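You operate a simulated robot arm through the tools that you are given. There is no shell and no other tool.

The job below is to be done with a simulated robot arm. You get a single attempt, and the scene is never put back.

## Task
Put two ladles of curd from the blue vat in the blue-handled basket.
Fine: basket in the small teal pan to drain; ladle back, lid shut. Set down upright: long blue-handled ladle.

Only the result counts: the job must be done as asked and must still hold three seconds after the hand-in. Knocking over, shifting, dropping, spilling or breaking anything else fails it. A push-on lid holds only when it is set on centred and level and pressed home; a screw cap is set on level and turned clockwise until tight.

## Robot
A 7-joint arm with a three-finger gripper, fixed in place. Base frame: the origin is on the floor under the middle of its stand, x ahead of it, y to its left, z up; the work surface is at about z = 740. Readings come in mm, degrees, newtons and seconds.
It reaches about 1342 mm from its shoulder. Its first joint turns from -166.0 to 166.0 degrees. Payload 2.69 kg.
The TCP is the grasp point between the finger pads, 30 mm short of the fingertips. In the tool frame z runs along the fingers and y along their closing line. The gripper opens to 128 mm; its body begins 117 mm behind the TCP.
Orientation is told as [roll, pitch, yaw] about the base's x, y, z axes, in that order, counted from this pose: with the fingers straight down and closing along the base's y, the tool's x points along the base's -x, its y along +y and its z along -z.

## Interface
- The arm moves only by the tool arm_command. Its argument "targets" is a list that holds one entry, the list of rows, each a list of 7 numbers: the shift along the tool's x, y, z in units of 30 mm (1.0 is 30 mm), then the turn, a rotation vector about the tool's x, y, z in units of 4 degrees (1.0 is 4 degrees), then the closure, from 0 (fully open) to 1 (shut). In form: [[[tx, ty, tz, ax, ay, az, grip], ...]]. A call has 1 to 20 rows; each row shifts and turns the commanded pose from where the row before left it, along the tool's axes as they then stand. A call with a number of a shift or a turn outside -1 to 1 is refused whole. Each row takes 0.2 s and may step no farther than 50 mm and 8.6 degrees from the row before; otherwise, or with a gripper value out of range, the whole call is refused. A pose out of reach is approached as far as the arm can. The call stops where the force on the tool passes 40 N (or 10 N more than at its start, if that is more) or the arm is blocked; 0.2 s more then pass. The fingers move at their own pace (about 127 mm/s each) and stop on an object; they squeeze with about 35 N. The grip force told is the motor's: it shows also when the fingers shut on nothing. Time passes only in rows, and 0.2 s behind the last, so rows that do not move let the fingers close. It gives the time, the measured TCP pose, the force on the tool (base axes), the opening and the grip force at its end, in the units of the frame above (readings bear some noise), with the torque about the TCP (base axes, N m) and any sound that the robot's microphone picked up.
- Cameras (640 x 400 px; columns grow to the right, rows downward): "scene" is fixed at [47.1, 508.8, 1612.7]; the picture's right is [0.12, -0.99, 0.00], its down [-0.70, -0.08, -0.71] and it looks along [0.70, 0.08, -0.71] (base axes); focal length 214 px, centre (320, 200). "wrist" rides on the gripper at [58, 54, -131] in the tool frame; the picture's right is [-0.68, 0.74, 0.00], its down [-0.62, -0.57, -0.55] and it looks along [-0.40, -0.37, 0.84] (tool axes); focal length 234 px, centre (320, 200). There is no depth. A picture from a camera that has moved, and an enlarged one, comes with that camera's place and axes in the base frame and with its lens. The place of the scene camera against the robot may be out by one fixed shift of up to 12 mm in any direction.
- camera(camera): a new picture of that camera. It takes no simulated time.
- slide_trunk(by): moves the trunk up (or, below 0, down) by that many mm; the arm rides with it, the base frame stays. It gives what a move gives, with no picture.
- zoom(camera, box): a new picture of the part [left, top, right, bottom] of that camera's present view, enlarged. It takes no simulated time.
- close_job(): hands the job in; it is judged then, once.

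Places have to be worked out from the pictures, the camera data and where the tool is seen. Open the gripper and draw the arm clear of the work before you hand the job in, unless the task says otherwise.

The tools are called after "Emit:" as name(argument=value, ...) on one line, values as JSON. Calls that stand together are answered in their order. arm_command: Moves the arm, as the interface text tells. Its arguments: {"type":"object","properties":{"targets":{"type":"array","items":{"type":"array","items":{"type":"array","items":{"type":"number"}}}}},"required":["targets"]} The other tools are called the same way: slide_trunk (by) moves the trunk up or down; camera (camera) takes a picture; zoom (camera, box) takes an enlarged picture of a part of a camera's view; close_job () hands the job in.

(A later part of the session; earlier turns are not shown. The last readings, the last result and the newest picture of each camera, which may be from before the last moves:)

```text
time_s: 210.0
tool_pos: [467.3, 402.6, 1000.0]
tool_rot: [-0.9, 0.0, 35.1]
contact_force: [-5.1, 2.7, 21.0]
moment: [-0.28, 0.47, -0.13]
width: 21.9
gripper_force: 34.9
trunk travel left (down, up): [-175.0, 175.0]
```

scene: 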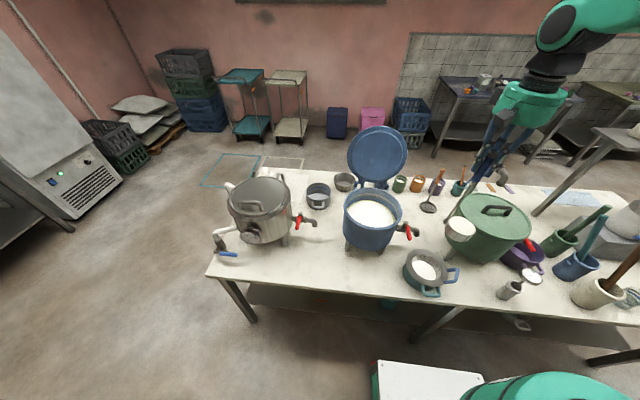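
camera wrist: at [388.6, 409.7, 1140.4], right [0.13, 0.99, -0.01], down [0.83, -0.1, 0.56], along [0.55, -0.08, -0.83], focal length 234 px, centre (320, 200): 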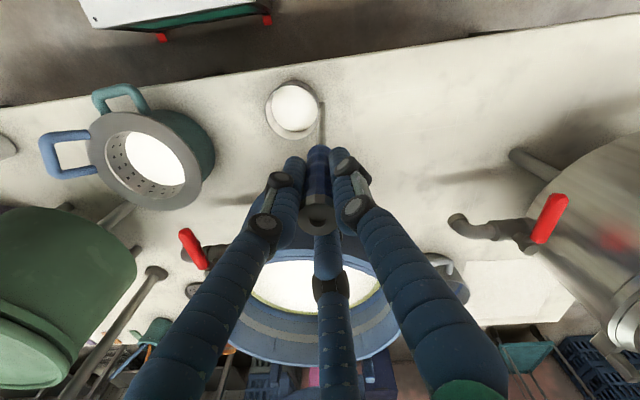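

The cup touches the table (21 N) at nearly the original height. I back off 1.2 mm so the load almost vanishes before releasing.

Emit:
arm_command(targets=[[[0, 0, -0.04, 0, 0, 0, 1], [0, 0, 0, 0, 0, 0, 1]]])

```text
time_s: 210.6
tool_pos: [468.2, 402.6, 1000.7]
tool_rot: [-0.9, 0.1, 35.1]
contact_force: [-0.5, 5.5, 16.7]
moment: [0.36, -0.37, 0.07]
width: 22.0
gripper_force: 34.4
trunk travel left (down, up): [-175.0, 175.0]
```

Still 17 N; I back off another 1.5 mm.

Emit:
arm_command(targets=[[[0, 0, -0.05, 0, 0, 0, 1], [0, 0, 0, 0, 0, 0, 1]]])

Emit:
zoom(camera="wrist", box=[240, 70, 420, 260])

```text
time_s: 211.2
tool_pos: [466.7, 400.6, 1002.3]
tool_rot: [-0.8, 0.3, 35.1]
contact_force: [0.4, 1.9, 3.3]
moment: [0.07, -0.25, 0.05]
width: 21.7
gripper_force: 35.3
trunk travel left (down, up): [-175.0, 175.0]
```

```text
2.11 times, centred on (330, 165) of wrist
camera zoom: at [386.7, 412.8, 1131.3], right [0.13, 0.99, -0.02], down [0.83, -0.1, 0.55], along [0.55, -0.08, -0.83], focal length 493 px, centre (299, 274)
```

zoom: 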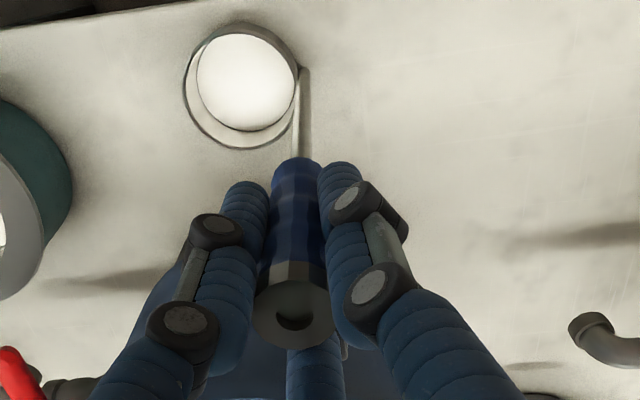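

The load is down to about 3 N, so the ladle rests on the table. I release gradually and check that it stands.

Emit:
arm_command(targets=[[[0, 0, 0, 0, 0, 0, 0.85], [0, 0, 0, 0, 0, 0, 0.83], [0, 0, 0, 0, 0, 0, 0.81], [0, 0, 0, 0, 0, 0, 0.79], [0, 0, 0, 0, 0, 0, 0.76], [0, 0, 0, 0, 0, 0, 0.72], [0, 0, 0, 0, 0, 0, 0.67], [0, 0, 0, 0, 0, 0, 0.62], [0, 0, 0, 0, 0, 0, 0.62]]])

Emit:
zoom(camera="wrist", box=[240, 70, 420, 260])

Emit:
zoom(camera="scene", box=[330, 210, 410, 300])

```text
time_s: 213.2
tool_pos: [467.3, 401.5, 1002.4]
tool_rot: [-0.8, 0.2, 35.0]
contact_force: [0.3, -0.2, -0.2]
moment: [0.0, 0.0, 0.03]
width: 48.6
gripper_force: 0.1
trunk travel left (down, up): [-175.0, 175.0]
```

```text
2.11 times, centred on (330, 165) of wrist
camera zoom: at [387.1, 413.3, 1132.0], right [0.13, 0.99, -0.01], down [0.83, -0.1, 0.56], along [0.55, -0.08, -0.83], focal length 493 px, centre (299, 274)
```

zoom: 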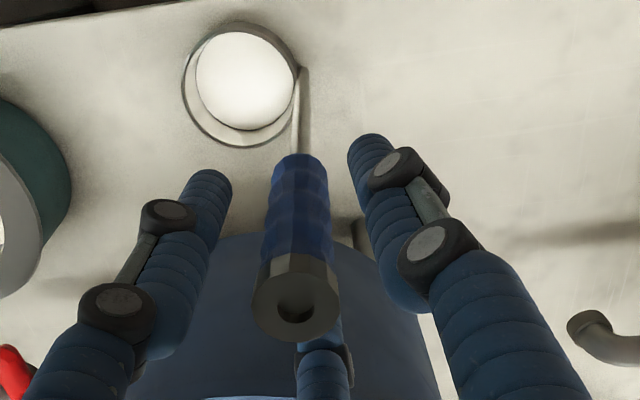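

```text
4.44 times, centred on (370, 255) of scene
camera zoom: at [47.1, 508.8, 1612.7], right [0.12, -0.99, 0.0], down [-0.7, -0.08, -0.71], along [0.7, 0.08, -0.71], focal length 953 px, centre (98, -44)
```

zoom: 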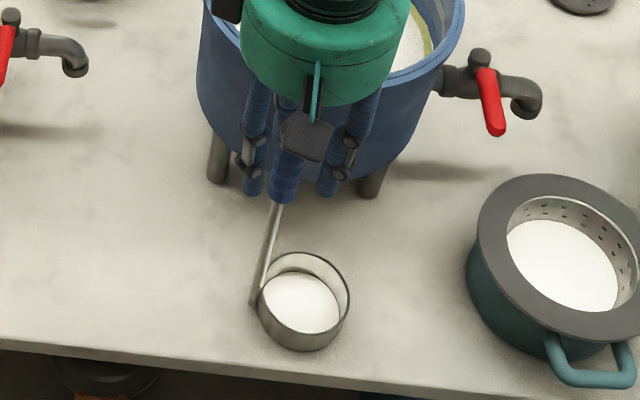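

The ladle stands on its own, upright at its old place. I withdraw straight up.

Emit:
arm_command(targets=[[[0, 0, -0.3, 0, 0, 0, 0.6], [0, 0, -0.6, 0, 0, 0, 0.6], [0, 0, -0.9, 0, 0, 0, 0.6], [0, 0, -0.9, 0, 0, 0, 0.6], [0, 0, -0.9, 0, 0, 0, 0.6], [0, 0, -0.9, 0, 0, 0, 0.6], [0, 0, -0.9, 0, 0, 0, 0.6], [0, 0, -0.9, 0, 0, 0, 0.6]]])

Emit:
camera(camera="wrist")

Emit:
zoom(camera="scene", box=[320, 110, 450, 300])

```text
time_s: 215.0
tool_pos: [465.8, 404.1, 1191.6]
tool_rot: [-0.9, 0.1, 35.1]
contact_force: [-0.5, -0.6, 1.0]
moment: [-0.02, 0.0, -0.03]
width: 51.0
gripper_force: 0.1
trunk travel left (down, up): [-175.0, 175.0]
```

```text
taken
camera wrist: at [385.2, 415.9, 1321.0], right [0.13, 0.99, -0.01], down [0.83, -0.1, 0.56], along [0.55, -0.08, -0.83], focal length 234 px, centre (320, 200)
```

wrist: 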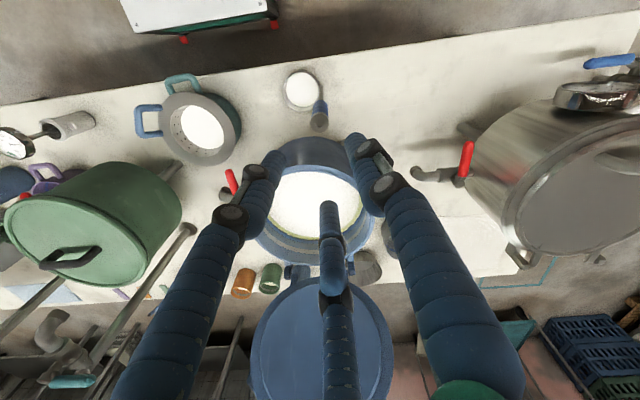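

```text
2.11 times, centred on (385, 205) of scene
camera zoom: at [47.1, 508.8, 1612.7], right [0.12, -0.99, 0.0], down [-0.7, -0.08, -0.71], along [0.7, 0.08, -0.71], focal length 452 px, centre (183, 190)
```

zoom: 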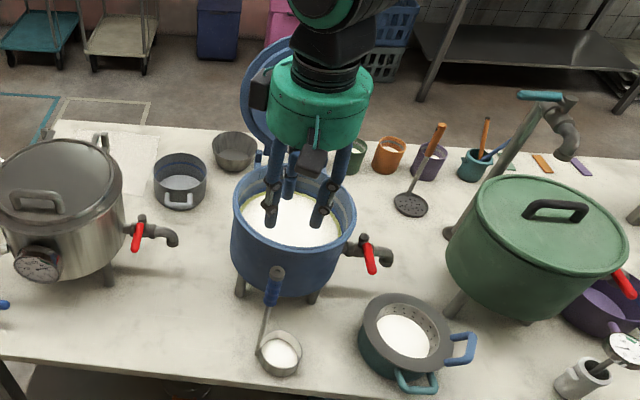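

The ladle stands upright with the curd basket beside it. Next is the lid: I need its hinge and lean, so I rise and turn the hand for a side view from the left of the lid.

Emit:
arm_command(targets=[[[0, 0, -0.98, 0.22, 0, 0, 0.8], [0, 0, -0.98, 0, 0, 0, 0.8], [0, 0, -0.98, 0, 0, 0, 0.8], [0, 0, -0.98, 0, 0, 0, 0.8], [0, 0, 0, 0, 0, 1, 0.8], [0, 0, 0, 0, 0, 1, 0.8], [0, 0, 0, 0, 0, 1, 0.8], [0, 0, 0, 0, 0, 1, 0.8], [0, 0, 0, 0, 0, 1, 0.8], [0, 0, 0, 0, 0, 1, 0.8], [0, 0, 0, 0, 0, 1, 0.8], [0, 0, 0, 0, 0, 1, 0.8], [0, 0, 0, 0, 0, 1, 0.8], [0, 0, 0, 0, 0, 1, 0.8], [0, 0, 0, 0, 0, 1, 0.8], [0, 0, 0, 0, 0, 1, 0.8], [0, 0, 0, 0, 0, 1, 0.8], [0, 0, 0, 0, 0, 1, 0.8], [0, 0, 0, 0, 0, 1, 0.8], [0, 0, 0, 0, 0, 1, 0.8]]])

```text
time_s: 219.2
tool_pos: [464.5, 406.8, 1308.0]
tool_rot: [-1.1, -1.5, -28.8]
contact_force: [-0.7, -0.3, 0.3]
moment: [-0.03, -0.03, -0.03]
width: 25.6
gripper_force: 0.0
trunk travel left (down, up): [-175.0, 175.0]
```

I level the hand, finish the yaw and move to the left-rear side of the lid, staying above its top.

Emit:
arm_command(targets=[[[0, 0, 0, -0.27, 0.37, 0, 0.8], [0, 0, 0, 0, 0, 1, 0.8], [0, 0, 0, 0, 0, 1, 0.8], [0, 0, 0, 0, 0, 1, 0.8], [0, 0, 0, 0, 0, 1, 0.8], [0, 0, 0, 0, 0, 0.68, 0.8], [-0.371, 0.957, 0, 0, 0, 0, 0.8], [-0.371, 0.957, 0, 0, 0, 0, 0.8], [-0.371, 0.957, 0, 0, 0, 0, 0.8], [-0.371, 0.957, 0, 0, 0, 0, 0.8], [-0.371, 0.957, 0, 0, 0, 0, 0.8], [-0.371, 0.957, 0, 0, 0, 0, 0.8], [-0.371, 0.957, 0, 0, 0, 0, 0.8], [-0.371, 0.957, 0, 0, 0, 0, 0.8], [-0.371, 0.957, 0, 0, 0, 0, 0.8], [-0.371, 0.957, 0, 0, 0, 0, 0.8], [-0.371, 0.957, 0, 0, 0, 0, 0.8]]])

Emit:
camera(camera="wrist")

Emit:
zoom(camera="scene", box=[330, 110, 430, 220])

```text
time_s: 222.8
tool_pos: [780.3, 530.9, 1309.3]
tool_rot: [0.1, 0.0, -47.6]
contact_force: [-0.2, -0.2, 0.3]
moment: [0.05, 0.0, 0.0]
width: 25.8
gripper_force: 0.0
trunk travel left (down, up): [-175.0, 175.0]
```

```text
taken
camera wrist: at [779.1, 608.9, 1440.0], right [1.0, 0.0, 0.0], down [0.0, -0.84, 0.55], along [0.0, -0.55, -0.84], focal length 234 px, centre (320, 200)
```

wrist: 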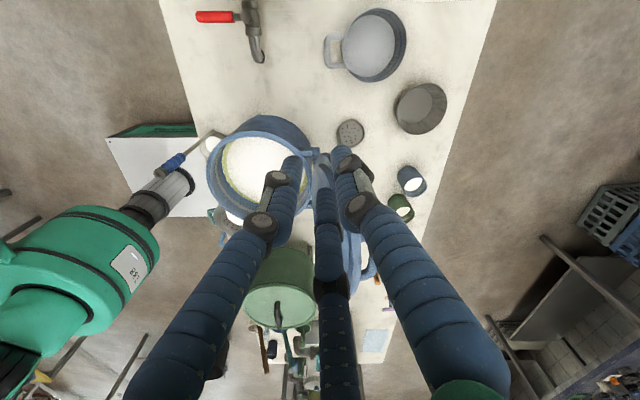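

```text
3.64 times, centred on (380, 165) of scene
camera zoom: at [47.1, 508.8, 1612.7], right [0.12, -0.99, 0.0], down [-0.7, -0.08, -0.71], along [0.7, 0.08, -0.71], focal length 780 px, centre (102, 327)
```

zoom: 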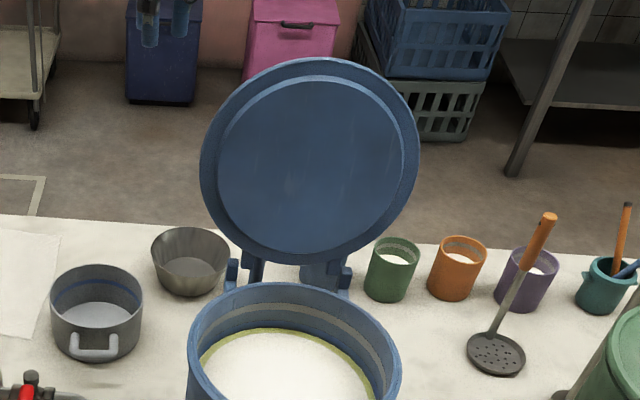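

The fingers hide the lid from here. I rise 45 mm and move above the lid so it appears in the free upper part of the wrist view, seen edge-on from above.

Emit:
arm_command(targets=[[[0, 0, -0.75, 0, 0, 0, 0.8], [0, 0, -0.75, 0, 0, 0, 0.8], [-0.67, -0.55, 0, 0, 0, 0, 0.8], [-0.67, -0.55, 0, 0, 0, 0, 0.8], [-0.67, -0.55, 0, 0, 0, 0, 0.8], [-0.67, -0.55, 0, 0, 0, 0, 0.8], [-0.67, -0.55, 0, 0, 0, 0, 0.8], [-0.67, -0.55, 0, 0, 0, 0, 0.8], [-0.67, -0.55, 0, 0, 0, 0, 0.8]]])

Emit:
camera(camera="wrist")

Emit:
zoom(camera="wrist", box=[220, 0, 420, 170])

```text
time_s: 224.8
tool_pos: [787.8, 348.5, 1354.2]
tool_rot: [0.0, 0.0, -47.5]
contact_force: [0.9, 0.5, 0.3]
moment: [0.0, 0.02, 0.0]
width: 25.7
gripper_force: 0.0
trunk travel left (down, up): [-175.0, 175.0]
```

```text
taken
camera wrist: at [788.3, 426.3, 1485.4], right [1.0, 0.0, 0.0], down [0.0, -0.84, 0.55], along [0.0, -0.55, -0.84], focal length 234 px, centre (320, 200)
```

wrist: 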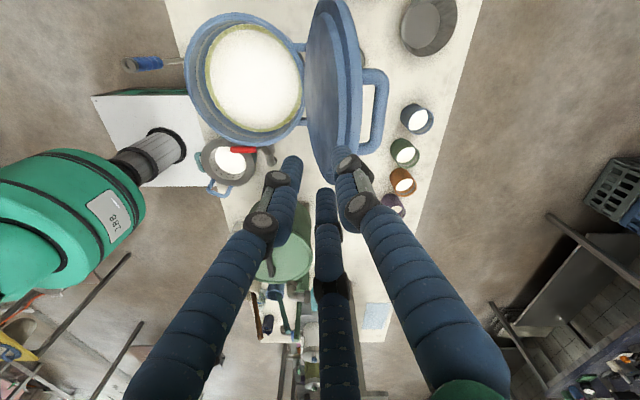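

```text
2.35 times, centred on (320, 85) of wrist
camera zoom: at [788.3, 426.3, 1485.4], right [1.0, 0.0, 0.0], down [0.0, -0.84, 0.55], along [0.0, -0.55, -0.84], focal length 551 px, centre (320, 471)
```

zoom: 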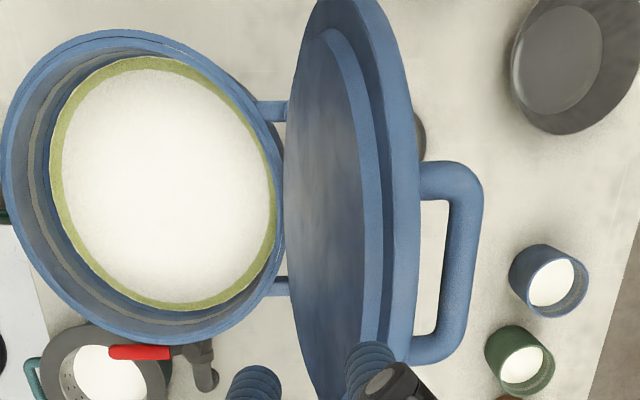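

Very informative: the lid leans back about 12°, with its top edge at x≈815-828 and a big handle on its outer side. I zoom on the hinge in both cameras to locate its axis.

Emit:
zoom(camera="scene", box=[350, 185, 400, 225])

Emit:
zoom(camera="wrist", box=[280, 20, 330, 60])

Emit:
zoom(camera="wrist", box=[280, 100, 340, 150])

```text
10.00 times, centred on (375, 205) of scene
camera zoom: at [47.1, 508.8, 1612.7], right [0.12, -0.99, 0.0], down [-0.7, -0.08, -0.71], along [0.7, 0.08, -0.71], focal length 2145 px, centre (-230, 150)
```

zoom: 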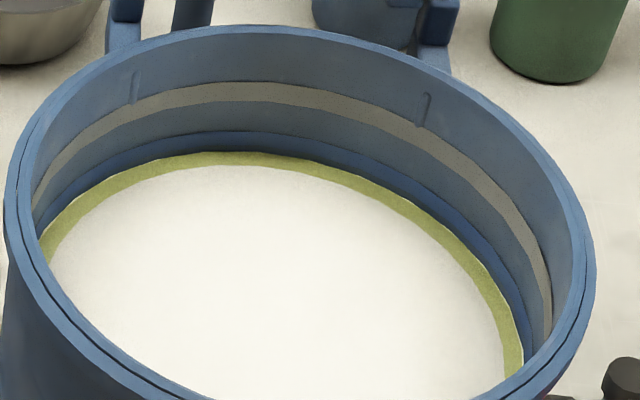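

```text
10.00 times, centred on (305, 40) of wrist
camera zoom: at [788.3, 426.3, 1485.4], right [1.0, 0.0, 0.0], down [0.0, -0.84, 0.55], along [0.0, -0.55, -0.84], focal length 2342 px, centre (470, 1800)
```

zoom: 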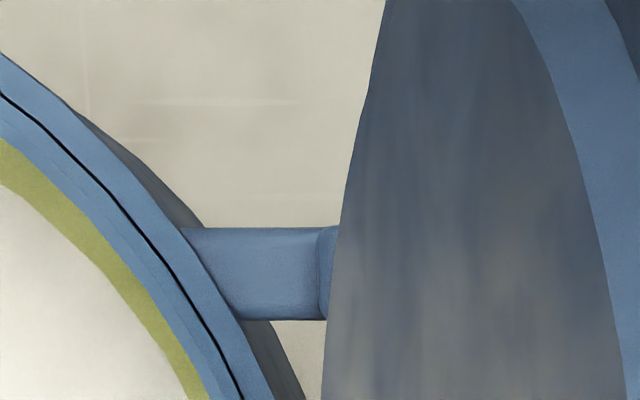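

```text
8.00 times, centred on (310, 125) of wrist
camera zoom: at [788.3, 426.3, 1485.4], right [1.0, 0.0, 0.0], down [0.0, -0.84, 0.55], along [0.0, -0.55, -0.84], focal length 1873 px, centre (400, 800)
```

zoom: 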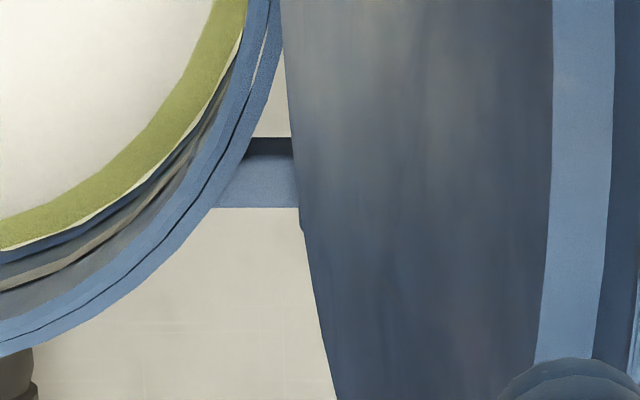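

Geometry now fits well: hinge axis near x≈780, z≈1003; lid centre (open) ≈ (791, 365, 1137). My plan is to cage the lid's upper-right edge between the fingers and swing it about the hinge. First I dry-run the end pose for reach: move back over the vat and yaw to 30°.

Emit:
arm_command(targets=[[[0.85, -0.35, 0, 0, 0, 0, 0.8], [0.85, -0.35, 0, 0, 0, 0, 0.8], [0.85, -0.35, 0, 0, 0, 0, 0.8], [0.85, -0.35, 0, 0, 0, 0, 0.8], [0.85, -0.6, 0, 0, 0, 0, 0.8], [0.6, -0.75, 0, 0, 0, 0, 0.8], [0, 0, 0, 0, 0, -1, 0.8], [0, 0, 0, 0, 0, -1, 0.8], [0, 0, 0, 0, 0, -1, 0.8], [0, 0, 0, 0, 0, -1, 0.8], [0, 0, 0, 0, 0, -1, 0.8], [0, 0, 0, 0, 0, -1, 0.8], [0, 0, 0, 0, 0, -1, 0.8], [0, 0, 0, 0, 0, -1, 0.8], [0, 0, 0, 0, 0, -1, 0.8], [0, 0, 0, 0, 0, -1, 0.8]]])

Emit:
arm_command(targets=[[[0, 0, 0, 0, 0, -1, 0.8], [0, 0, 0, 0, 0, -1, 0.8], [0, 0, 0, 0, 0, -1, 0.8], [0, 0, 0, 0, 0, -1, 0.8], [0, 0, 0, 0, 0, -1, 0.8], [0, 0, 0, 0, 0, -1, 0.8], [0, 0, 0, 0, 0, -1, 0.8], [0, 0, 0, 0, 0, -1, 0.8], [0, 0, 0, 0, 0, -1, 0.8], [0, 0, 0, 0, 0, -0.4, 0.8]]])

```text
time_s: 228.2
tool_pos: [629.2, 401.1, 1353.2]
tool_rot: [0.1, -0.1, -7.4]
contact_force: [0.2, 0.6, 0.0]
moment: [-0.01, -0.02, 0.02]
width: 25.7
gripper_force: 0.1
trunk travel left (down, up): [-175.0, 175.0]
```

```text
time_s: 230.4
tool_pos: [630.2, 399.5, 1354.6]
tool_rot: [-0.1, -0.2, 30.1]
contact_force: [-0.4, 0.6, 0.2]
moment: [0.01, -0.01, -0.01]
width: 25.6
gripper_force: 0.1
trunk travel left (down, up): [-175.0, 175.0]
```

Yaw is 30°. I shift to the right, then tilt 35° sideways and pitch 82° forward in free air, to see whether the nearly horizontal end pose is reachable.

Emit:
arm_command(targets=[[[0.667, -0.654, 0, 0, 0, 0, 0.8], [0.667, -0.654, 0, 0, 0, 0, 0.8], [0.667, -0.654, 0, 0, 0, 0, 0.8], [0.667, -0.654, 0, 0, 0, 0, 0.8], [0, 0, 0, -0.866, -0.5, 0, 0.8], [0, 0, 0, -0.866, -0.5, 0, 0.8], [0, 0, 0, -0.866, -0.5, 0, 0.8], [0, 0, 0, -0.866, -0.5, 0, 0.8], [0, 0, 0, -0.866, -0.5, 0, 0.8], [0, 0, 0, -0.866, -0.5, 0, 0.8], [0, 0, 0, -0.866, -0.5, 0, 0.8], [0, 0, 0, -0.866, -0.5, 0, 0.8], [0, 0, 0, -0.65, -0.375, 0, 0.8]]])

Emit:
arm_command(targets=[[[0, 0, 0, 0.41, -0.709, -0.574, 0.8], [0, 0, 0, 0.41, -0.709, -0.574, 0.8], [0, 0, 0, 0.41, -0.709, -0.574, 0.8], [0, 0, 0, 0.41, -0.709, -0.574, 0.8], [0, 0, 0, 0.41, -0.709, -0.574, 0.8], [0, 0, 0, 0.41, -0.709, -0.574, 0.8], [0, 0, 0, 0.41, -0.709, -0.574, 0.8], [0, 0, 0, 0.41, -0.709, -0.574, 0.8], [0, 0, 0, 0.41, -0.709, -0.574, 0.8], [0, 0, 0, 0.41, -0.709, -0.574, 0.8], [0, 0, 0, 0.41, -0.709, -0.574, 0.8], [0, 0, 0, 0.41, -0.709, -0.574, 0.8], [0, 0, 0, 0.41, -0.709, -0.574, 0.8], [0, 0, 0, 0.41, -0.709, -0.574, 0.8], [0, 0, 0, 0.41, -0.709, -0.574, 0.8], [0, 0, 0, 0.41, -0.709, -0.574, 0.8], [0, 0, 0, 0.41, -0.709, -0.574, 0.8], [0, 0, 0, 0.41, -0.709, -0.574, 0.8], [0, 0, 0, 0.41, -0.709, -0.574, 0.8], [0, 0, 0, 0.41, -0.709, -0.574, 0.8]]])

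Emit:
camera(camera="scene")

```text
time_s: 233.2
tool_pos: [600.9, 292.6, 1353.1]
tool_rot: [31.3, -16.7, 25.3]
contact_force: [0.4, 0.3, 0.1]
moment: [-0.01, -0.03, -0.05]
width: 25.7
gripper_force: 0.1
trunk travel left (down, up): [-175.0, 175.0]
```

```text
time_s: 237.4
tool_pos: [599.9, 292.2, 1353.7]
tool_rot: [-71.4, -64.5, 108.5]
contact_force: [0.1, 0.2, -0.1]
moment: [-0.02, -0.02, 0.01]
width: 25.6
gripper_force: 0.1
trunk travel left (down, up): [-175.0, 175.0]
```

```text
taken
```

scene: 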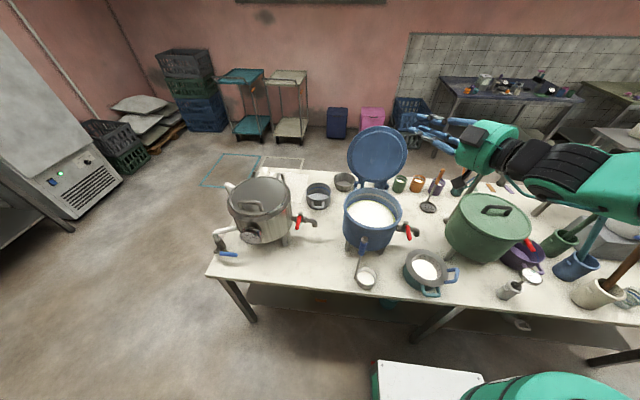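

The orientation is reached at height. I lower the trunk by 150 mm and move to the virtual end pose near (544, 292, 1060).

Emit:
slide_trunk(by=-150)

Emit:
arm_command(targets=[[[0.676, 0.502, -0.142, 0, 0, 0, 0.8], [0.676, 0.502, -0.142, 0, 0, 0, 0.8], [0.676, 0.502, -0.142, 0, 0, 0, 0.8], [0.676, 0.502, -0.142, 0, 0, 0, 0.8], [0.676, 0.502, -0.142, 0, 0, 0, 0.8], [0.676, 0.502, -0.142, 0, 0, 0, 0.8]]])

Emit:
camera(camera="scene")

Emit:
camera(camera="wrist")

```text
time_s: 239.2
tool_pos: [599.7, 292.7, 1203.1]
tool_rot: [-71.3, -64.5, 108.3]
contact_force: [0.3, -0.4, 0.2]
moment: [0.04, 0.01, -0.04]
width: 25.6
gripper_force: 0.0
trunk travel left (down, up): [-25.0, 325.0]
```

```text
time_s: 240.6
tool_pos: [543.1, 248.6, 1096.7]
tool_rot: [-70.3, -64.6, 108.0]
contact_force: [-0.3, 0.5, -0.4]
moment: [-0.01, -0.02, -0.03]
width: 25.4
gripper_force: 0.1
out of reach, approached as far as the arm can: row 3, 4, 5, 6
trunk travel left (down, up): [-25.0, 325.0]
```

```text
taken
```

scene: 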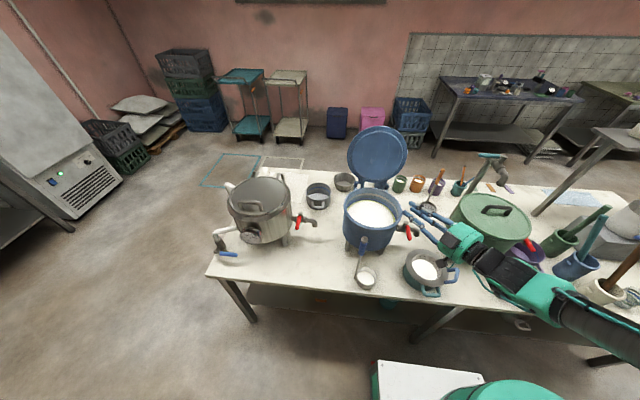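

```text
taken
camera wrist: at [413.5, 185.0, 1039.7], right [-0.52, 0.8, 0.31], down [-0.19, -0.47, 0.86], along [0.83, 0.39, 0.39], focal length 234 px, centre (320, 200)
```

wrist: 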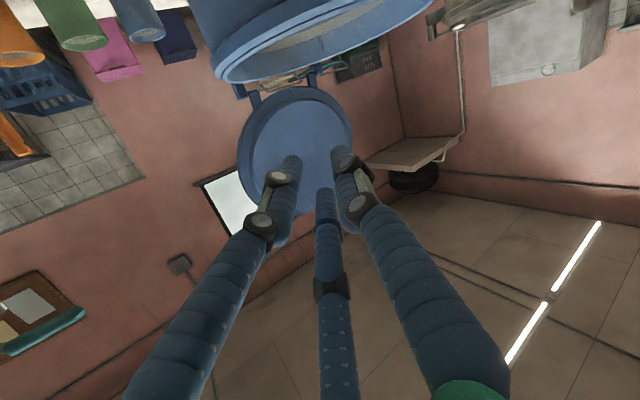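

The flat end pose is out of reach (the wrist gets too close to the base), but the lid's edge can also be carried on the two lower fingers with the hand pitched steeper. I rise, pitch the hand back up by 45° and test that steeper end pose.

Emit:
arm_command(targets=[[[-0.6, -0.27, -0.09, 0, 0, 0, 0.6], [-0.6, -0.27, -0.09, 0, 0, 0, 0.6], [-0.6, -0.27, -0.09, 0, 0, 0, 0.6], [-0.6, -0.27, -0.09, 0, 0, 0, 0.6], [0, 0, 0, -0.41, 0.709, 0.574, 0.6], [0, 0, 0, -0.41, 0.709, 0.574, 0.6], [0, 0, 0, -0.41, 0.709, 0.574, 0.6], [0, 0, 0, -0.41, 0.709, 0.574, 0.6], [0, 0, 0, -0.41, 0.709, 0.574, 0.6], [0, 0, 0, -0.41, 0.709, 0.574, 0.6], [0, 0, 0, -0.41, 0.709, 0.574, 0.6], [0, 0, 0, -0.41, 0.709, 0.574, 0.6], [0, 0, 0, -0.41, 0.709, 0.574, 0.6], [0, 0, 0, -0.41, 0.709, 0.574, 0.6], [0, 0, 0, -0.41, 0.709, 0.574, 0.6], [0, 0, 0, -0.1, 0.18, 0.144, 0.6]]])

```text
time_s: 244.0
tool_pos: [543.0, 248.5, 1174.3]
tool_rot: [10.2, -47.1, 37.0]
contact_force: [0.5, 0.4, -0.8]
moment: [-0.04, 0.0, 0.0]
width: 51.1
gripper_force: 0.1
trunk travel left (down, up): [-25.0, 325.0]
```

The steeper orientation is set exactly (fingers along (0.47, 0.57, -0.67)). I test reach at 30 mm above the intended end position.

Emit:
arm_command(targets=[[[0.436, 0.064, 0.882, 0, 0, 0, 0.6], [0.436, 0.064, 0.882, 0, 0, 0, 0.6], [0.436, 0.064, 0.882, 0, 0, 0, 0.6], [0.436, 0.064, 0.882, 0, 0, 0, 0.6]]])

Emit:
camera(camera="wrist")

Emit:
camera(camera="scene")

```text
time_s: 245.0
tool_pos: [560.3, 291.8, 1067.2]
tool_rot: [10.1, -47.1, 37.0]
contact_force: [-0.3, -0.6, 0.7]
moment: [-0.01, -0.01, 0.01]
width: 51.4
gripper_force: 0.0
trunk travel left (down, up): [-25.0, 325.0]
```

```text
taken
camera wrist: at [427.4, 230.9, 1117.3], right [-0.14, 0.8, 0.58], down [0.47, -0.46, 0.75], along [0.87, 0.38, -0.31], focal length 234 px, centre (320, 200)
```

wrist: 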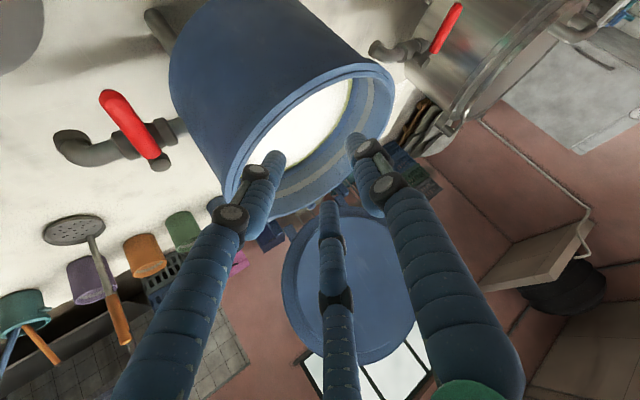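

```text
taken
```

scene: 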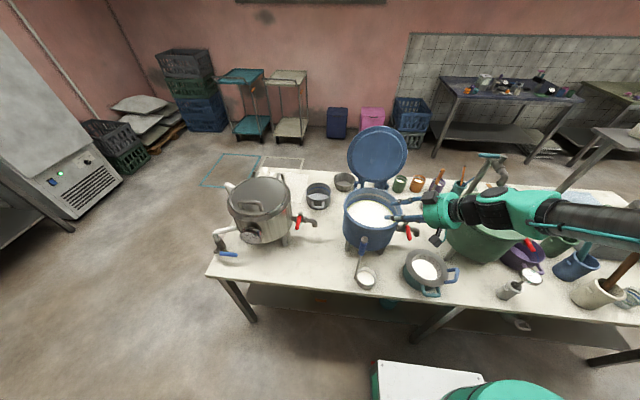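

Reached. I test 27 mm lower too, still above the rim.

Emit:
arm_command(targets=[[[0.33, -0.055, 0.3, 0, 0, 0, 0.6], [0.33, -0.055, 0.3, 0, 0, 0, 0.6]]])

```text
time_s: 245.6
tool_pos: [559.4, 292.0, 1040.1]
tool_rot: [10.1, -47.2, 37.0]
contact_force: [0.8, 0.0, 0.6]
moment: [-0.01, -0.02, 0.0]
width: 51.4
gripper_force: 0.0
trunk travel left (down, up): [-25.0, 325.0]
```

The end pose is fully reachable. Now to the lid: I raise the hand, pitch it back to match the lid's lean, and move above the lid's upper-right edge.

Emit:
arm_command(targets=[[[-0.706, 0.117, -0.645, 0, 0, 0, 0.5], [-0.706, 0.117, -0.645, 0, 0, 0, 0.5], [-0.706, 0.117, -0.645, 0, 0, 0, 0.5], [-0.706, 0.117, -0.645, 0, 0, 0, 0.5], [-0.706, 0.117, -0.645, 0, 0, 0, 0.5], [-0.706, 0.117, -0.645, 0, 0, 0, 0.5], [-0.706, 0.117, -0.645, 0, 0, 0, 0.5], [-0.706, 0.117, -0.645, 0, 0, 0, 0.5], [-0.706, 0.117, -0.645, 0, 0, 0, 0.5]]])

Emit:
arm_command(targets=[[[0, 0, 0, -0.41, 0.709, 0.574, 0.44], [0, 0, 0, -0.41, 0.709, 0.574, 0.44], [0, 0, 0, -0.41, 0.709, 0.574, 0.44], [0, 0, 0, -0.41, 0.709, 0.574, 0.44], [0, 0, 0, -0.41, 0.709, 0.574, 0.44], [0, 0, 0, -0.41, 0.709, 0.574, 0.44], [0, 0, 0, -0.41, 0.709, 0.574, 0.44], [0, 0, 0, -0.41, 0.709, 0.574, 0.44], [0, 0, 0, -0.41, 0.709, 0.574, 0.44], [0, 0, 0, -0.41, 0.709, 0.574, 0.44], [0, 0, 0, -0.41, 0.709, 0.574, 0.44], [0, 0, 0, -0.3, 0.52, 0.42, 0.44]]])

```text
time_s: 247.6
tool_pos: [560.2, 293.3, 1300.4]
tool_rot: [10.1, -47.2, 37.0]
contact_force: [0.4, -0.2, -0.2]
moment: [0.01, -0.02, -0.02]
width: 64.1
gripper_force: 0.1
trunk travel left (down, up): [-25.0, 325.0]
```

```text
time_s: 250.2
tool_pos: [558.2, 292.5, 1299.9]
tool_rot: [36.3, -5.9, 24.3]
contact_force: [-0.1, 0.0, 0.0]
moment: [0.02, -0.02, 0.01]
width: 71.8
gripper_force: 0.0
trunk travel left (down, up): [-25.0, 325.0]
```

Orientation matches the lid's lean. I move over behind the vat, above the lid's upper-right edge.

Emit:
arm_command(targets=[[[-0.822, -0.438, -0.264, 0, 0, 0, 0.44], [-0.822, -0.438, -0.264, 0, 0, 0, 0.44], [-0.822, -0.438, -0.264, 0, 0, 0, 0.44], [-0.822, -0.438, -0.264, 0, 0, 0, 0.44], [-0.822, -0.438, -0.264, 0, 0, 0, 0.44], [-0.822, -0.438, -0.264, 0, 0, 0, 0.44], [-0.822, -0.438, -0.264, 0, 0, 0, 0.44], [-0.822, -0.438, -0.264, 0, 0, 0, 0.44], [-0.822, -0.438, -0.264, 0, 0, 0, 0.44]]])

Emit:
camera(camera="wrist")

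Emit:
zoom(camera="scene", box=[330, 90, 450, 210])

```text
time_s: 252.2
tool_pos: [817.7, 258.9, 1310.6]
tool_rot: [36.4, -5.9, 24.3]
contact_force: [-1.3, -1.0, -0.3]
moment: [0.02, -0.02, 0.0]
width: 72.0
gripper_force: 0.1
trunk travel left (down, up): [-25.0, 325.0]
```

```text
taken
camera wrist: at [766.0, 197.4, 1441.3], right [0.33, 0.8, 0.5], down [0.87, -0.46, 0.17], along [0.37, 0.38, -0.85], focal length 234 px, centre (320, 200)
```

wrist: 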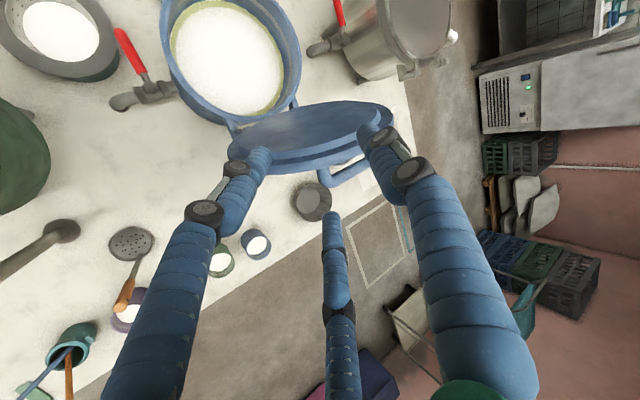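

```text
3.33 times, centred on (390, 150) of scene
camera zoom: at [47.1, 508.8, 1612.7], right [0.12, -0.99, 0.0], down [-0.7, -0.08, -0.71], along [0.7, 0.08, -0.71], focal length 715 px, centre (87, 367)
```

zoom: 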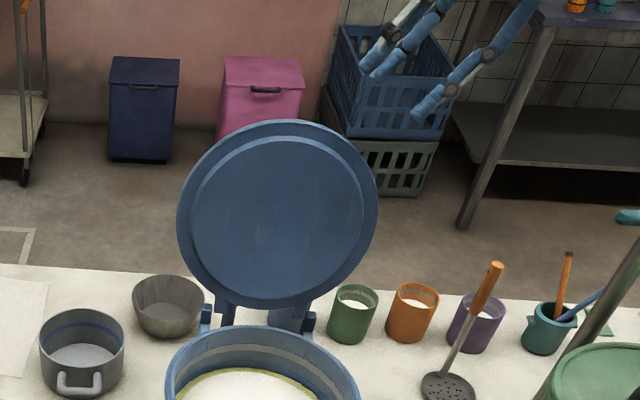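

The hand is above the lid edge as planned. I zoom to compare the lid's rim with the fingers.

Emit:
zoom(camera="wrist", box=[220, 80, 420, 240])

```text
2.50 times, centred on (320, 160) of wrist
camera zoom: at [766.0, 197.4, 1441.3], right [0.33, 0.8, 0.5], down [0.87, -0.46, 0.17], along [0.37, 0.38, -0.85], focal length 585 px, centre (320, 300)
```

zoom: 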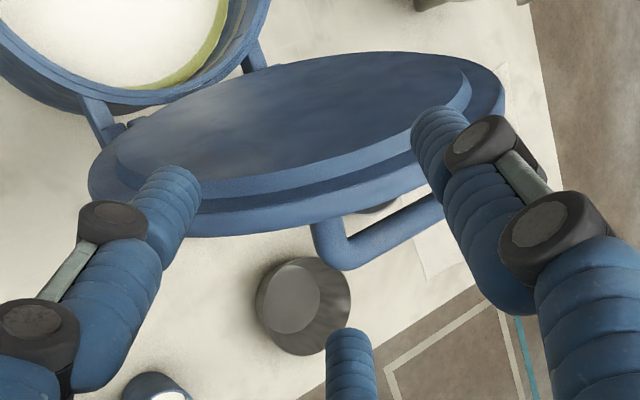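

The rim lies about 6 mm farther back than predicted, so I shift the hand sideways accordingly and check the line-up again before descending over the edge.

Emit:
arm_command(targets=[[[0, -0.53, 0, 0, 0, 0, 0.44], [0, 0, 0.5, 0, 0, 0, 0.44], [0, 0, 0.4, 0, 0, 0, 0.44]]])

Emit:
zoom(camera="wrist", box=[220, 80, 420, 240])

Emit:
zoom(camera="scene", box=[340, 100, 440, 200])

```text
time_s: 253.0
tool_pos: [819.3, 263.4, 1279.3]
tool_rot: [36.3, -6.0, 24.3]
contact_force: [1.5, 0.0, -0.2]
moment: [0.02, 0.0, 0.01]
width: 71.9
gripper_force: 0.0
trunk travel left (down, up): [-25.0, 325.0]
```

```text
2.50 times, centred on (320, 160) of wrist
camera zoom: at [767.5, 201.7, 1409.8], right [0.33, 0.8, 0.5], down [0.87, -0.46, 0.17], along [0.37, 0.38, -0.85], focal length 585 px, centre (320, 300)
```

zoom: 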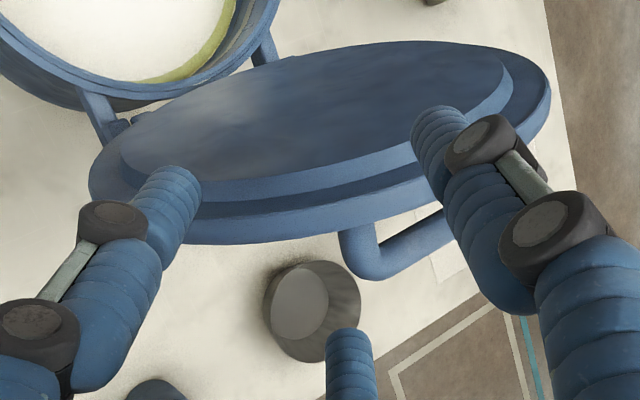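

```text
4.00 times, centred on (390, 150) of scene
camera zoom: at [47.1, 508.8, 1612.7], right [0.12, -0.99, 0.0], down [-0.7, -0.08, -0.71], along [0.7, 0.08, -0.71], focal length 858 px, centre (40, 400)
```

zoom: 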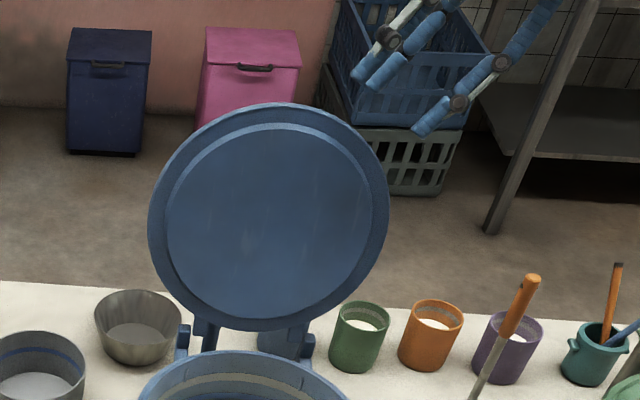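

The axis passes about 5 mm in front of the flange as designed, with clearance to all fingers. I advance 50 mm so the lid's edge comes between the fingers.

Emit:
arm_command(targets=[[[0, 0, 0.45, 0, 0, 0, 0.44], [0, 0, 0.45, 0, 0, 0, 0.44], [0, 0, 0.4, 0, 0, 0, 0.44], [0, 0, 0.35, 0, 0, 0, 0.44]]])

Emit:
camera(camera="wrist")

Emit:
zoom(camera="wrist", box=[220, 80, 420, 240])

Emit:
zoom(camera="scene", box=[340, 100, 440, 200])

```text
time_s: 254.0
tool_pos: [811.8, 291.8, 1240.8]
tool_rot: [36.3, -5.9, 24.3]
contact_force: [-0.1, 0.1, 0.0]
moment: [0.0, -0.03, 0.01]
width: 71.6
gripper_force: 0.0
trunk travel left (down, up): [-25.0, 325.0]
```

```text
taken
camera wrist: at [759.1, 230.2, 1370.4], right [0.33, 0.8, 0.5], down [0.87, -0.46, 0.17], along [0.37, 0.38, -0.85], focal length 234 px, centre (320, 200)
```

wrist: 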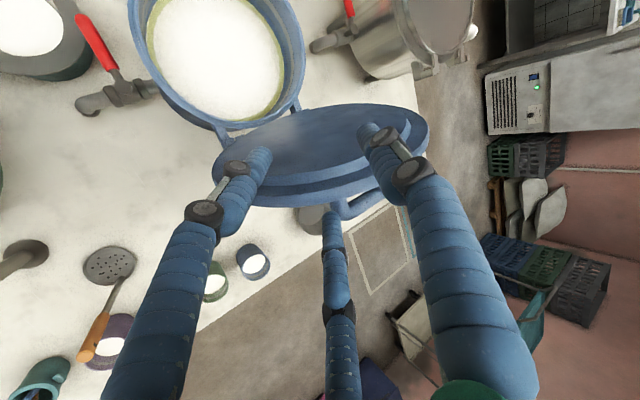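

```text
2.50 times, centred on (320, 160) of wrist
camera zoom: at [759.1, 230.2, 1370.4], right [0.33, 0.8, 0.5], down [0.87, -0.46, 0.17], along [0.37, 0.38, -0.85], focal length 585 px, centre (320, 300)
```

zoom: 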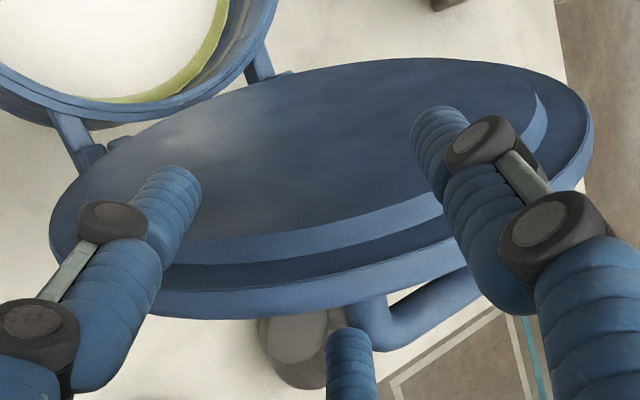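

```text
4.00 times, centred on (390, 150) of scene
camera zoom: at [47.1, 508.8, 1612.7], right [0.12, -0.99, 0.0], down [-0.7, -0.08, -0.71], along [0.7, 0.08, -0.71], focal length 858 px, centre (40, 400)
```

zoom: 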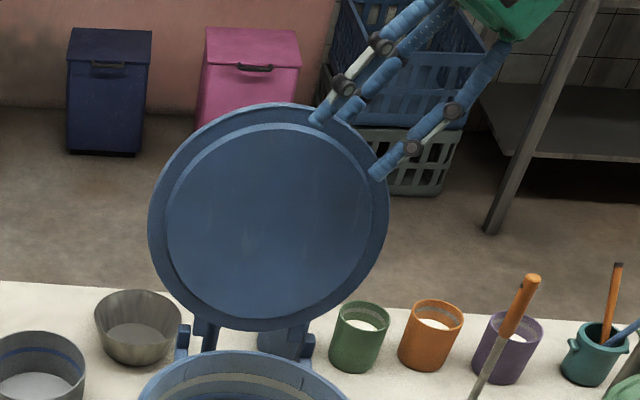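

The edge is between the fingers with 5-25 mm overlap. I go 12 mm deeper for a safer hold.

Emit:
arm_command(targets=[[[0, 0, 0.2, 0, 0, 0, 0.44], [0, 0, 0.2, 0, 0, 0, 0.44], [0, 0, 0, 0, 0, 0, 0.44]]])

Emit:
zoom(camera="scene", box=[350, 105, 410, 165])

Emit:
zoom(camera="wrist", box=[220, 80, 420, 240])

```text
time_s: 254.8
tool_pos: [807.6, 298.7, 1229.3]
tool_rot: [36.4, -5.7, 24.4]
contact_force: [3.4, -22.0, 12.3]
moment: [-1.02, -1.09, -0.79]
width: 83.7
gripper_force: 3.4
trunk travel left (down, up): [-25.0, 325.0]
```

```text
6.67 times, centred on (380, 135) of scene
camera zoom: at [47.1, 508.8, 1612.7], right [0.12, -0.99, 0.0], down [-0.7, -0.08, -0.71], along [0.7, 0.08, -0.71], focal length 1430 px, centre (-80, 633)
```

zoom: 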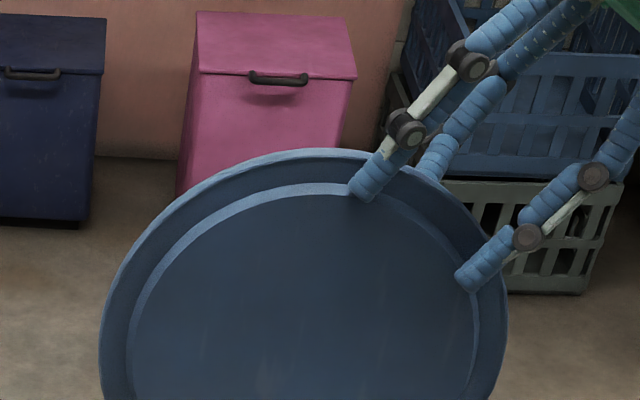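

```text
2.50 times, centred on (320, 160) of wrist
camera zoom: at [756.3, 236.7, 1359.2], right [0.33, 0.8, 0.5], down [0.87, -0.46, 0.17], along [0.37, 0.38, -0.85], focal length 585 px, centre (320, 300)
```

zoom: 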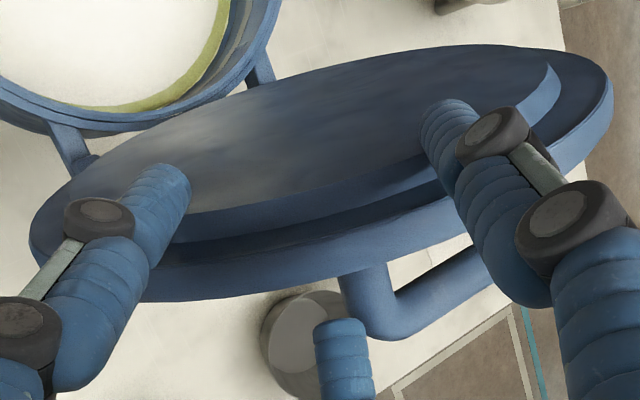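

The front fingertips touched the raised plug inside the flange (22 N). I back off 12 mm, shift 8 mm toward the front, and re-advance a little less.

Emit:
arm_command(targets=[[[0, 0, -0.2, 0, 0, 0, 0.44], [0, 0, -0.2, 0, 0, 0, 0.44], [0, 0, 0, 0, 0, 0, 0.44]]])

Emit:
arm_command(targets=[[[0.231, 0.133, 0, 0, 0, 0, 0.44], [0, 0, 0.15, 0, 0, 0, 0.44], [0, 0, 0.15, 0, 0, 0, 0.44], [0, 0, 0, 0, 0, 0, 0.44]]])

Emit:
zoom(camera="scene", box=[350, 105, 410, 165])

Emit:
zoom(camera="wrist", box=[220, 80, 420, 240])

```text
time_s: 255.6
tool_pos: [811.3, 290.8, 1240.5]
tool_rot: [36.3, -5.8, 24.3]
contact_force: [0.2, -0.7, 0.7]
moment: [-0.02, 0.02, -0.02]
width: 72.1
gripper_force: 0.1
trunk travel left (down, up): [-25.0, 325.0]
```

```text
time_s: 256.6
tool_pos: [802.4, 294.6, 1236.8]
tool_rot: [36.3, -6.1, 24.4]
contact_force: [8.2, -27.8, 27.5]
moment: [-0.31, -2.33, -1.34]
width: 83.7
gripper_force: 6.6
trunk travel left (down, up): [-25.0, 325.0]
```

```text
6.67 times, centred on (380, 135) of scene
camera zoom: at [47.1, 508.8, 1612.7], right [0.12, -0.99, 0.0], down [-0.7, -0.08, -0.71], along [0.7, 0.08, -0.71], focal length 1430 px, centre (-80, 633)
```

zoom: 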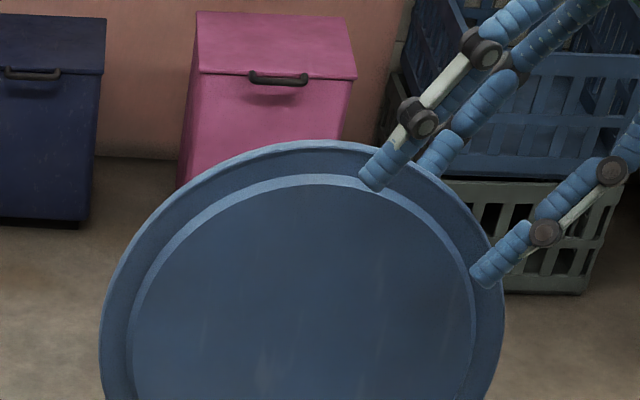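

```text
2.50 times, centred on (320, 160) of wrist
camera zoom: at [749.1, 233.0, 1366.8], right [0.33, 0.8, 0.51], down [0.87, -0.46, 0.17], along [0.37, 0.38, -0.85], focal length 585 px, centre (320, 300)
```

zoom: 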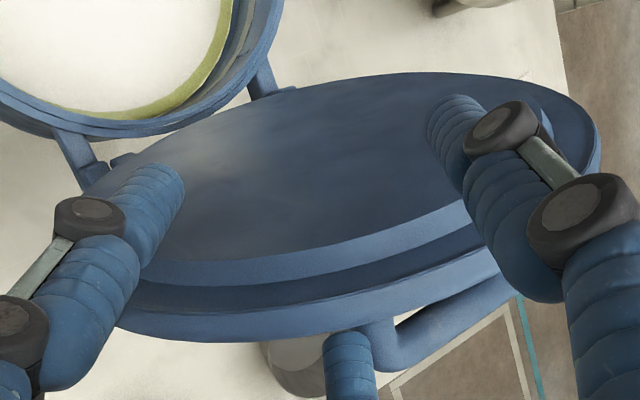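

The obstacle is the corner of the lid's own handle (at about (858, 321, 1205)), which the single rear finger hits. I back out, and will roll the hand by 60° so that one finger goes in front and two shorter-overlapping ones pass behind, clear of the handle.

Emit:
arm_command(targets=[[[0, 0, -0.3, 0, 0, 0, 0.44], [0, 0, -0.5, 0, 0, 0, 0.44], [0, 0, -0.7, 0, 0, 0, 0.44], [0, 0, -0.7, 0, 0, 0, 0.44], [0, 0, 0, 0, 0, -1, 0.5], [0, 0, 0, 0, 0, -1, 0.5], [0, 0, 0, 0, 0, -1, 0.5], [0, 0, 0, 0, 0, -1, 0.5], [0, 0, 0, 0, 0, -1, 0.5], [0, 0, 0, 0, 0, -1, 0.5], [0, 0, 0, 0, 0, -1, 0.5], [0, 0, 0, 0, 0, -1, 0.5], [0, 0, 0, 0, 0, -1, 0.5], [0, 0, 0, 0, 0, -1, 0.5], [0, 0, 0, 0, 0, -1, 0.5], [0, 0, 0, 0, 0, -1, 0.5], [0, 0, 0, 0, 0, -1, 0.5], [0, 0, 0, 0, 0, -1, 0.5], [0, 0, 0, 0, 0, -1, 0.5]]])

Emit:
camera(camera="wrist")

Emit:
zoom(camera="scene", box=[340, 90, 440, 190])

```text
time_s: 260.6
tool_pos: [814.4, 259.1, 1285.9]
tool_rot: [14.2, -34.2, 81.9]
contact_force: [0.7, -0.2, -0.2]
moment: [0.01, 0.04, 0.0]
width: 63.8
gripper_force: 0.1
trunk travel left (down, up): [-25.0, 325.0]
```

```text
taken
camera wrist: at [775.1, 134.8, 1370.3], right [-0.64, 0.55, 0.53], down [0.72, 0.19, 0.67], along [0.27, 0.81, -0.52], focal length 234 px, centre (320, 200)
```

wrist: 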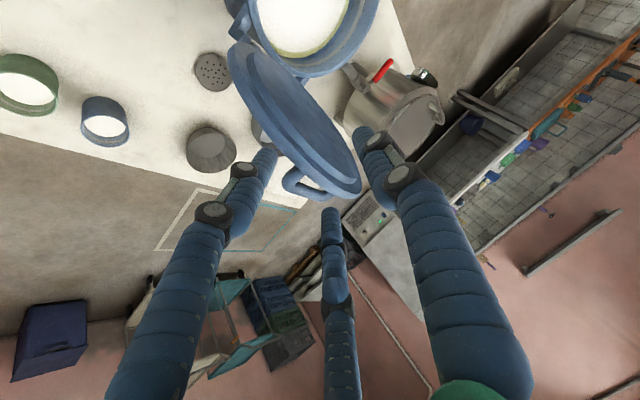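

```text
4.00 times, centred on (390, 140) of scene
camera zoom: at [47.1, 508.8, 1612.7], right [0.12, -0.99, 0.0], down [-0.7, -0.08, -0.71], along [0.7, 0.08, -0.71], focal length 858 px, centre (40, 440)
```

zoom: 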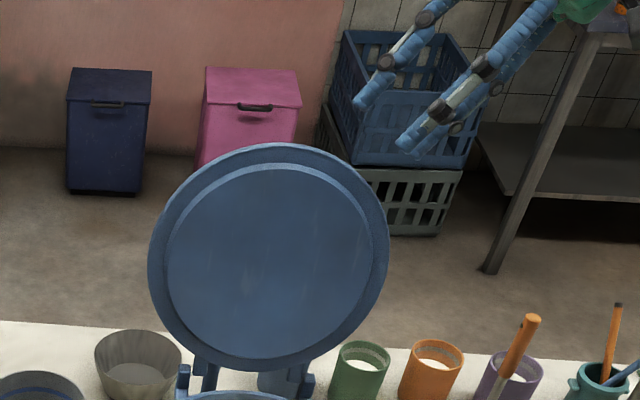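

The roll is right (one finger toward the front, two toward the back). I zoom to line up with the lid's rim and handle in this nearly edge-on view.

Emit:
zoom(camera="wrist", box=[220, 60, 420, 240])

```text
2.22 times, centred on (320, 150) of wrist
camera zoom: at [775.1, 134.8, 1370.3], right [-0.64, 0.55, 0.53], down [0.72, 0.19, 0.67], along [0.27, 0.81, -0.52], focal length 520 px, centre (320, 311)
```

zoom: 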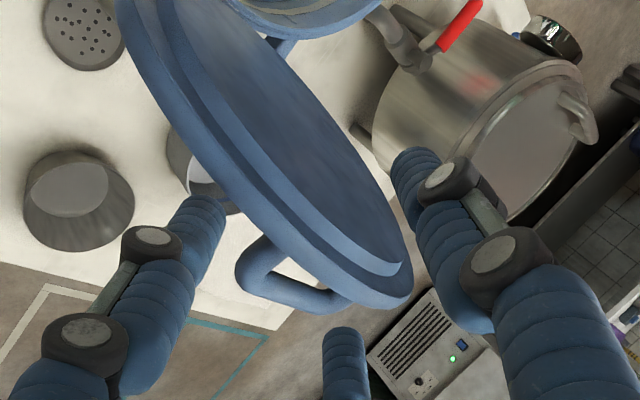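

The lid's handle bar is confirmed at x≈858, z≈1206, y 321-403. With a 15 mm shift to the back, the hand's axis meets the rim's middle and all fingers clear the handle. I shift and advance, watching the force.

Emit:
arm_command(targets=[[[0, -0.25, 0, 0, 0, 0, 0.54], [0, -0.257, 0, 0, 0, 0, 0.54], [0, 0, 0.4, 0, 0, 0, 0.54], [0, 0, 0.4, 0, 0, 0, 0.54], [0, 0, 0.3, 0, 0, 0, 0.54], [0, 0, 0.25, 0, 0, 0, 0.54]]])

Emit:
zoom(camera="wrist", box=[220, 60, 420, 240])

Emit:
zoom(camera="scene", box=[350, 105, 410, 165])

```text
time_s: 262.0
tool_pos: [821.7, 282.3, 1250.8]
tool_rot: [14.4, -34.2, 81.9]
contact_force: [-0.8, 0.1, 0.0]
moment: [-0.03, -0.03, 0.02]
width: 58.8
gripper_force: 0.0
trunk travel left (down, up): [-25.0, 325.0]
```

```text
2.22 times, centred on (320, 150) of wrist
camera zoom: at [783.1, 158.3, 1334.7], right [-0.64, 0.55, 0.53], down [0.72, 0.19, 0.67], along [0.27, 0.81, -0.52], focal length 520 px, centre (320, 311)
```

zoom: 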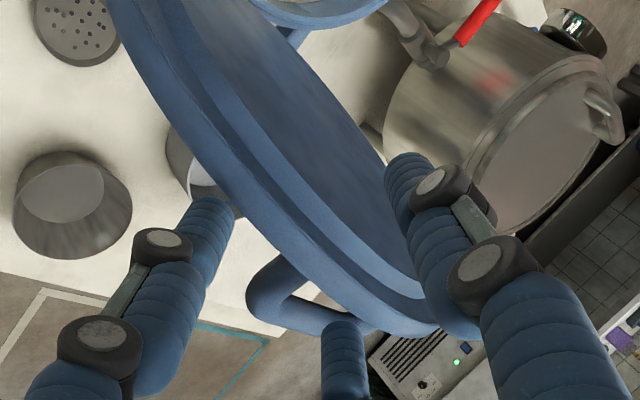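

```text
6.67 times, centred on (380, 135) of scene
camera zoom: at [47.1, 508.8, 1612.7], right [0.12, -0.99, 0.0], down [-0.7, -0.08, -0.71], along [0.7, 0.08, -0.71], focal length 1430 px, centre (-80, 633)
```

zoom: 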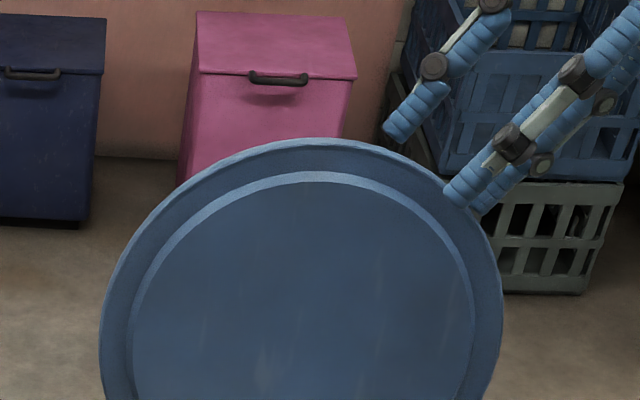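

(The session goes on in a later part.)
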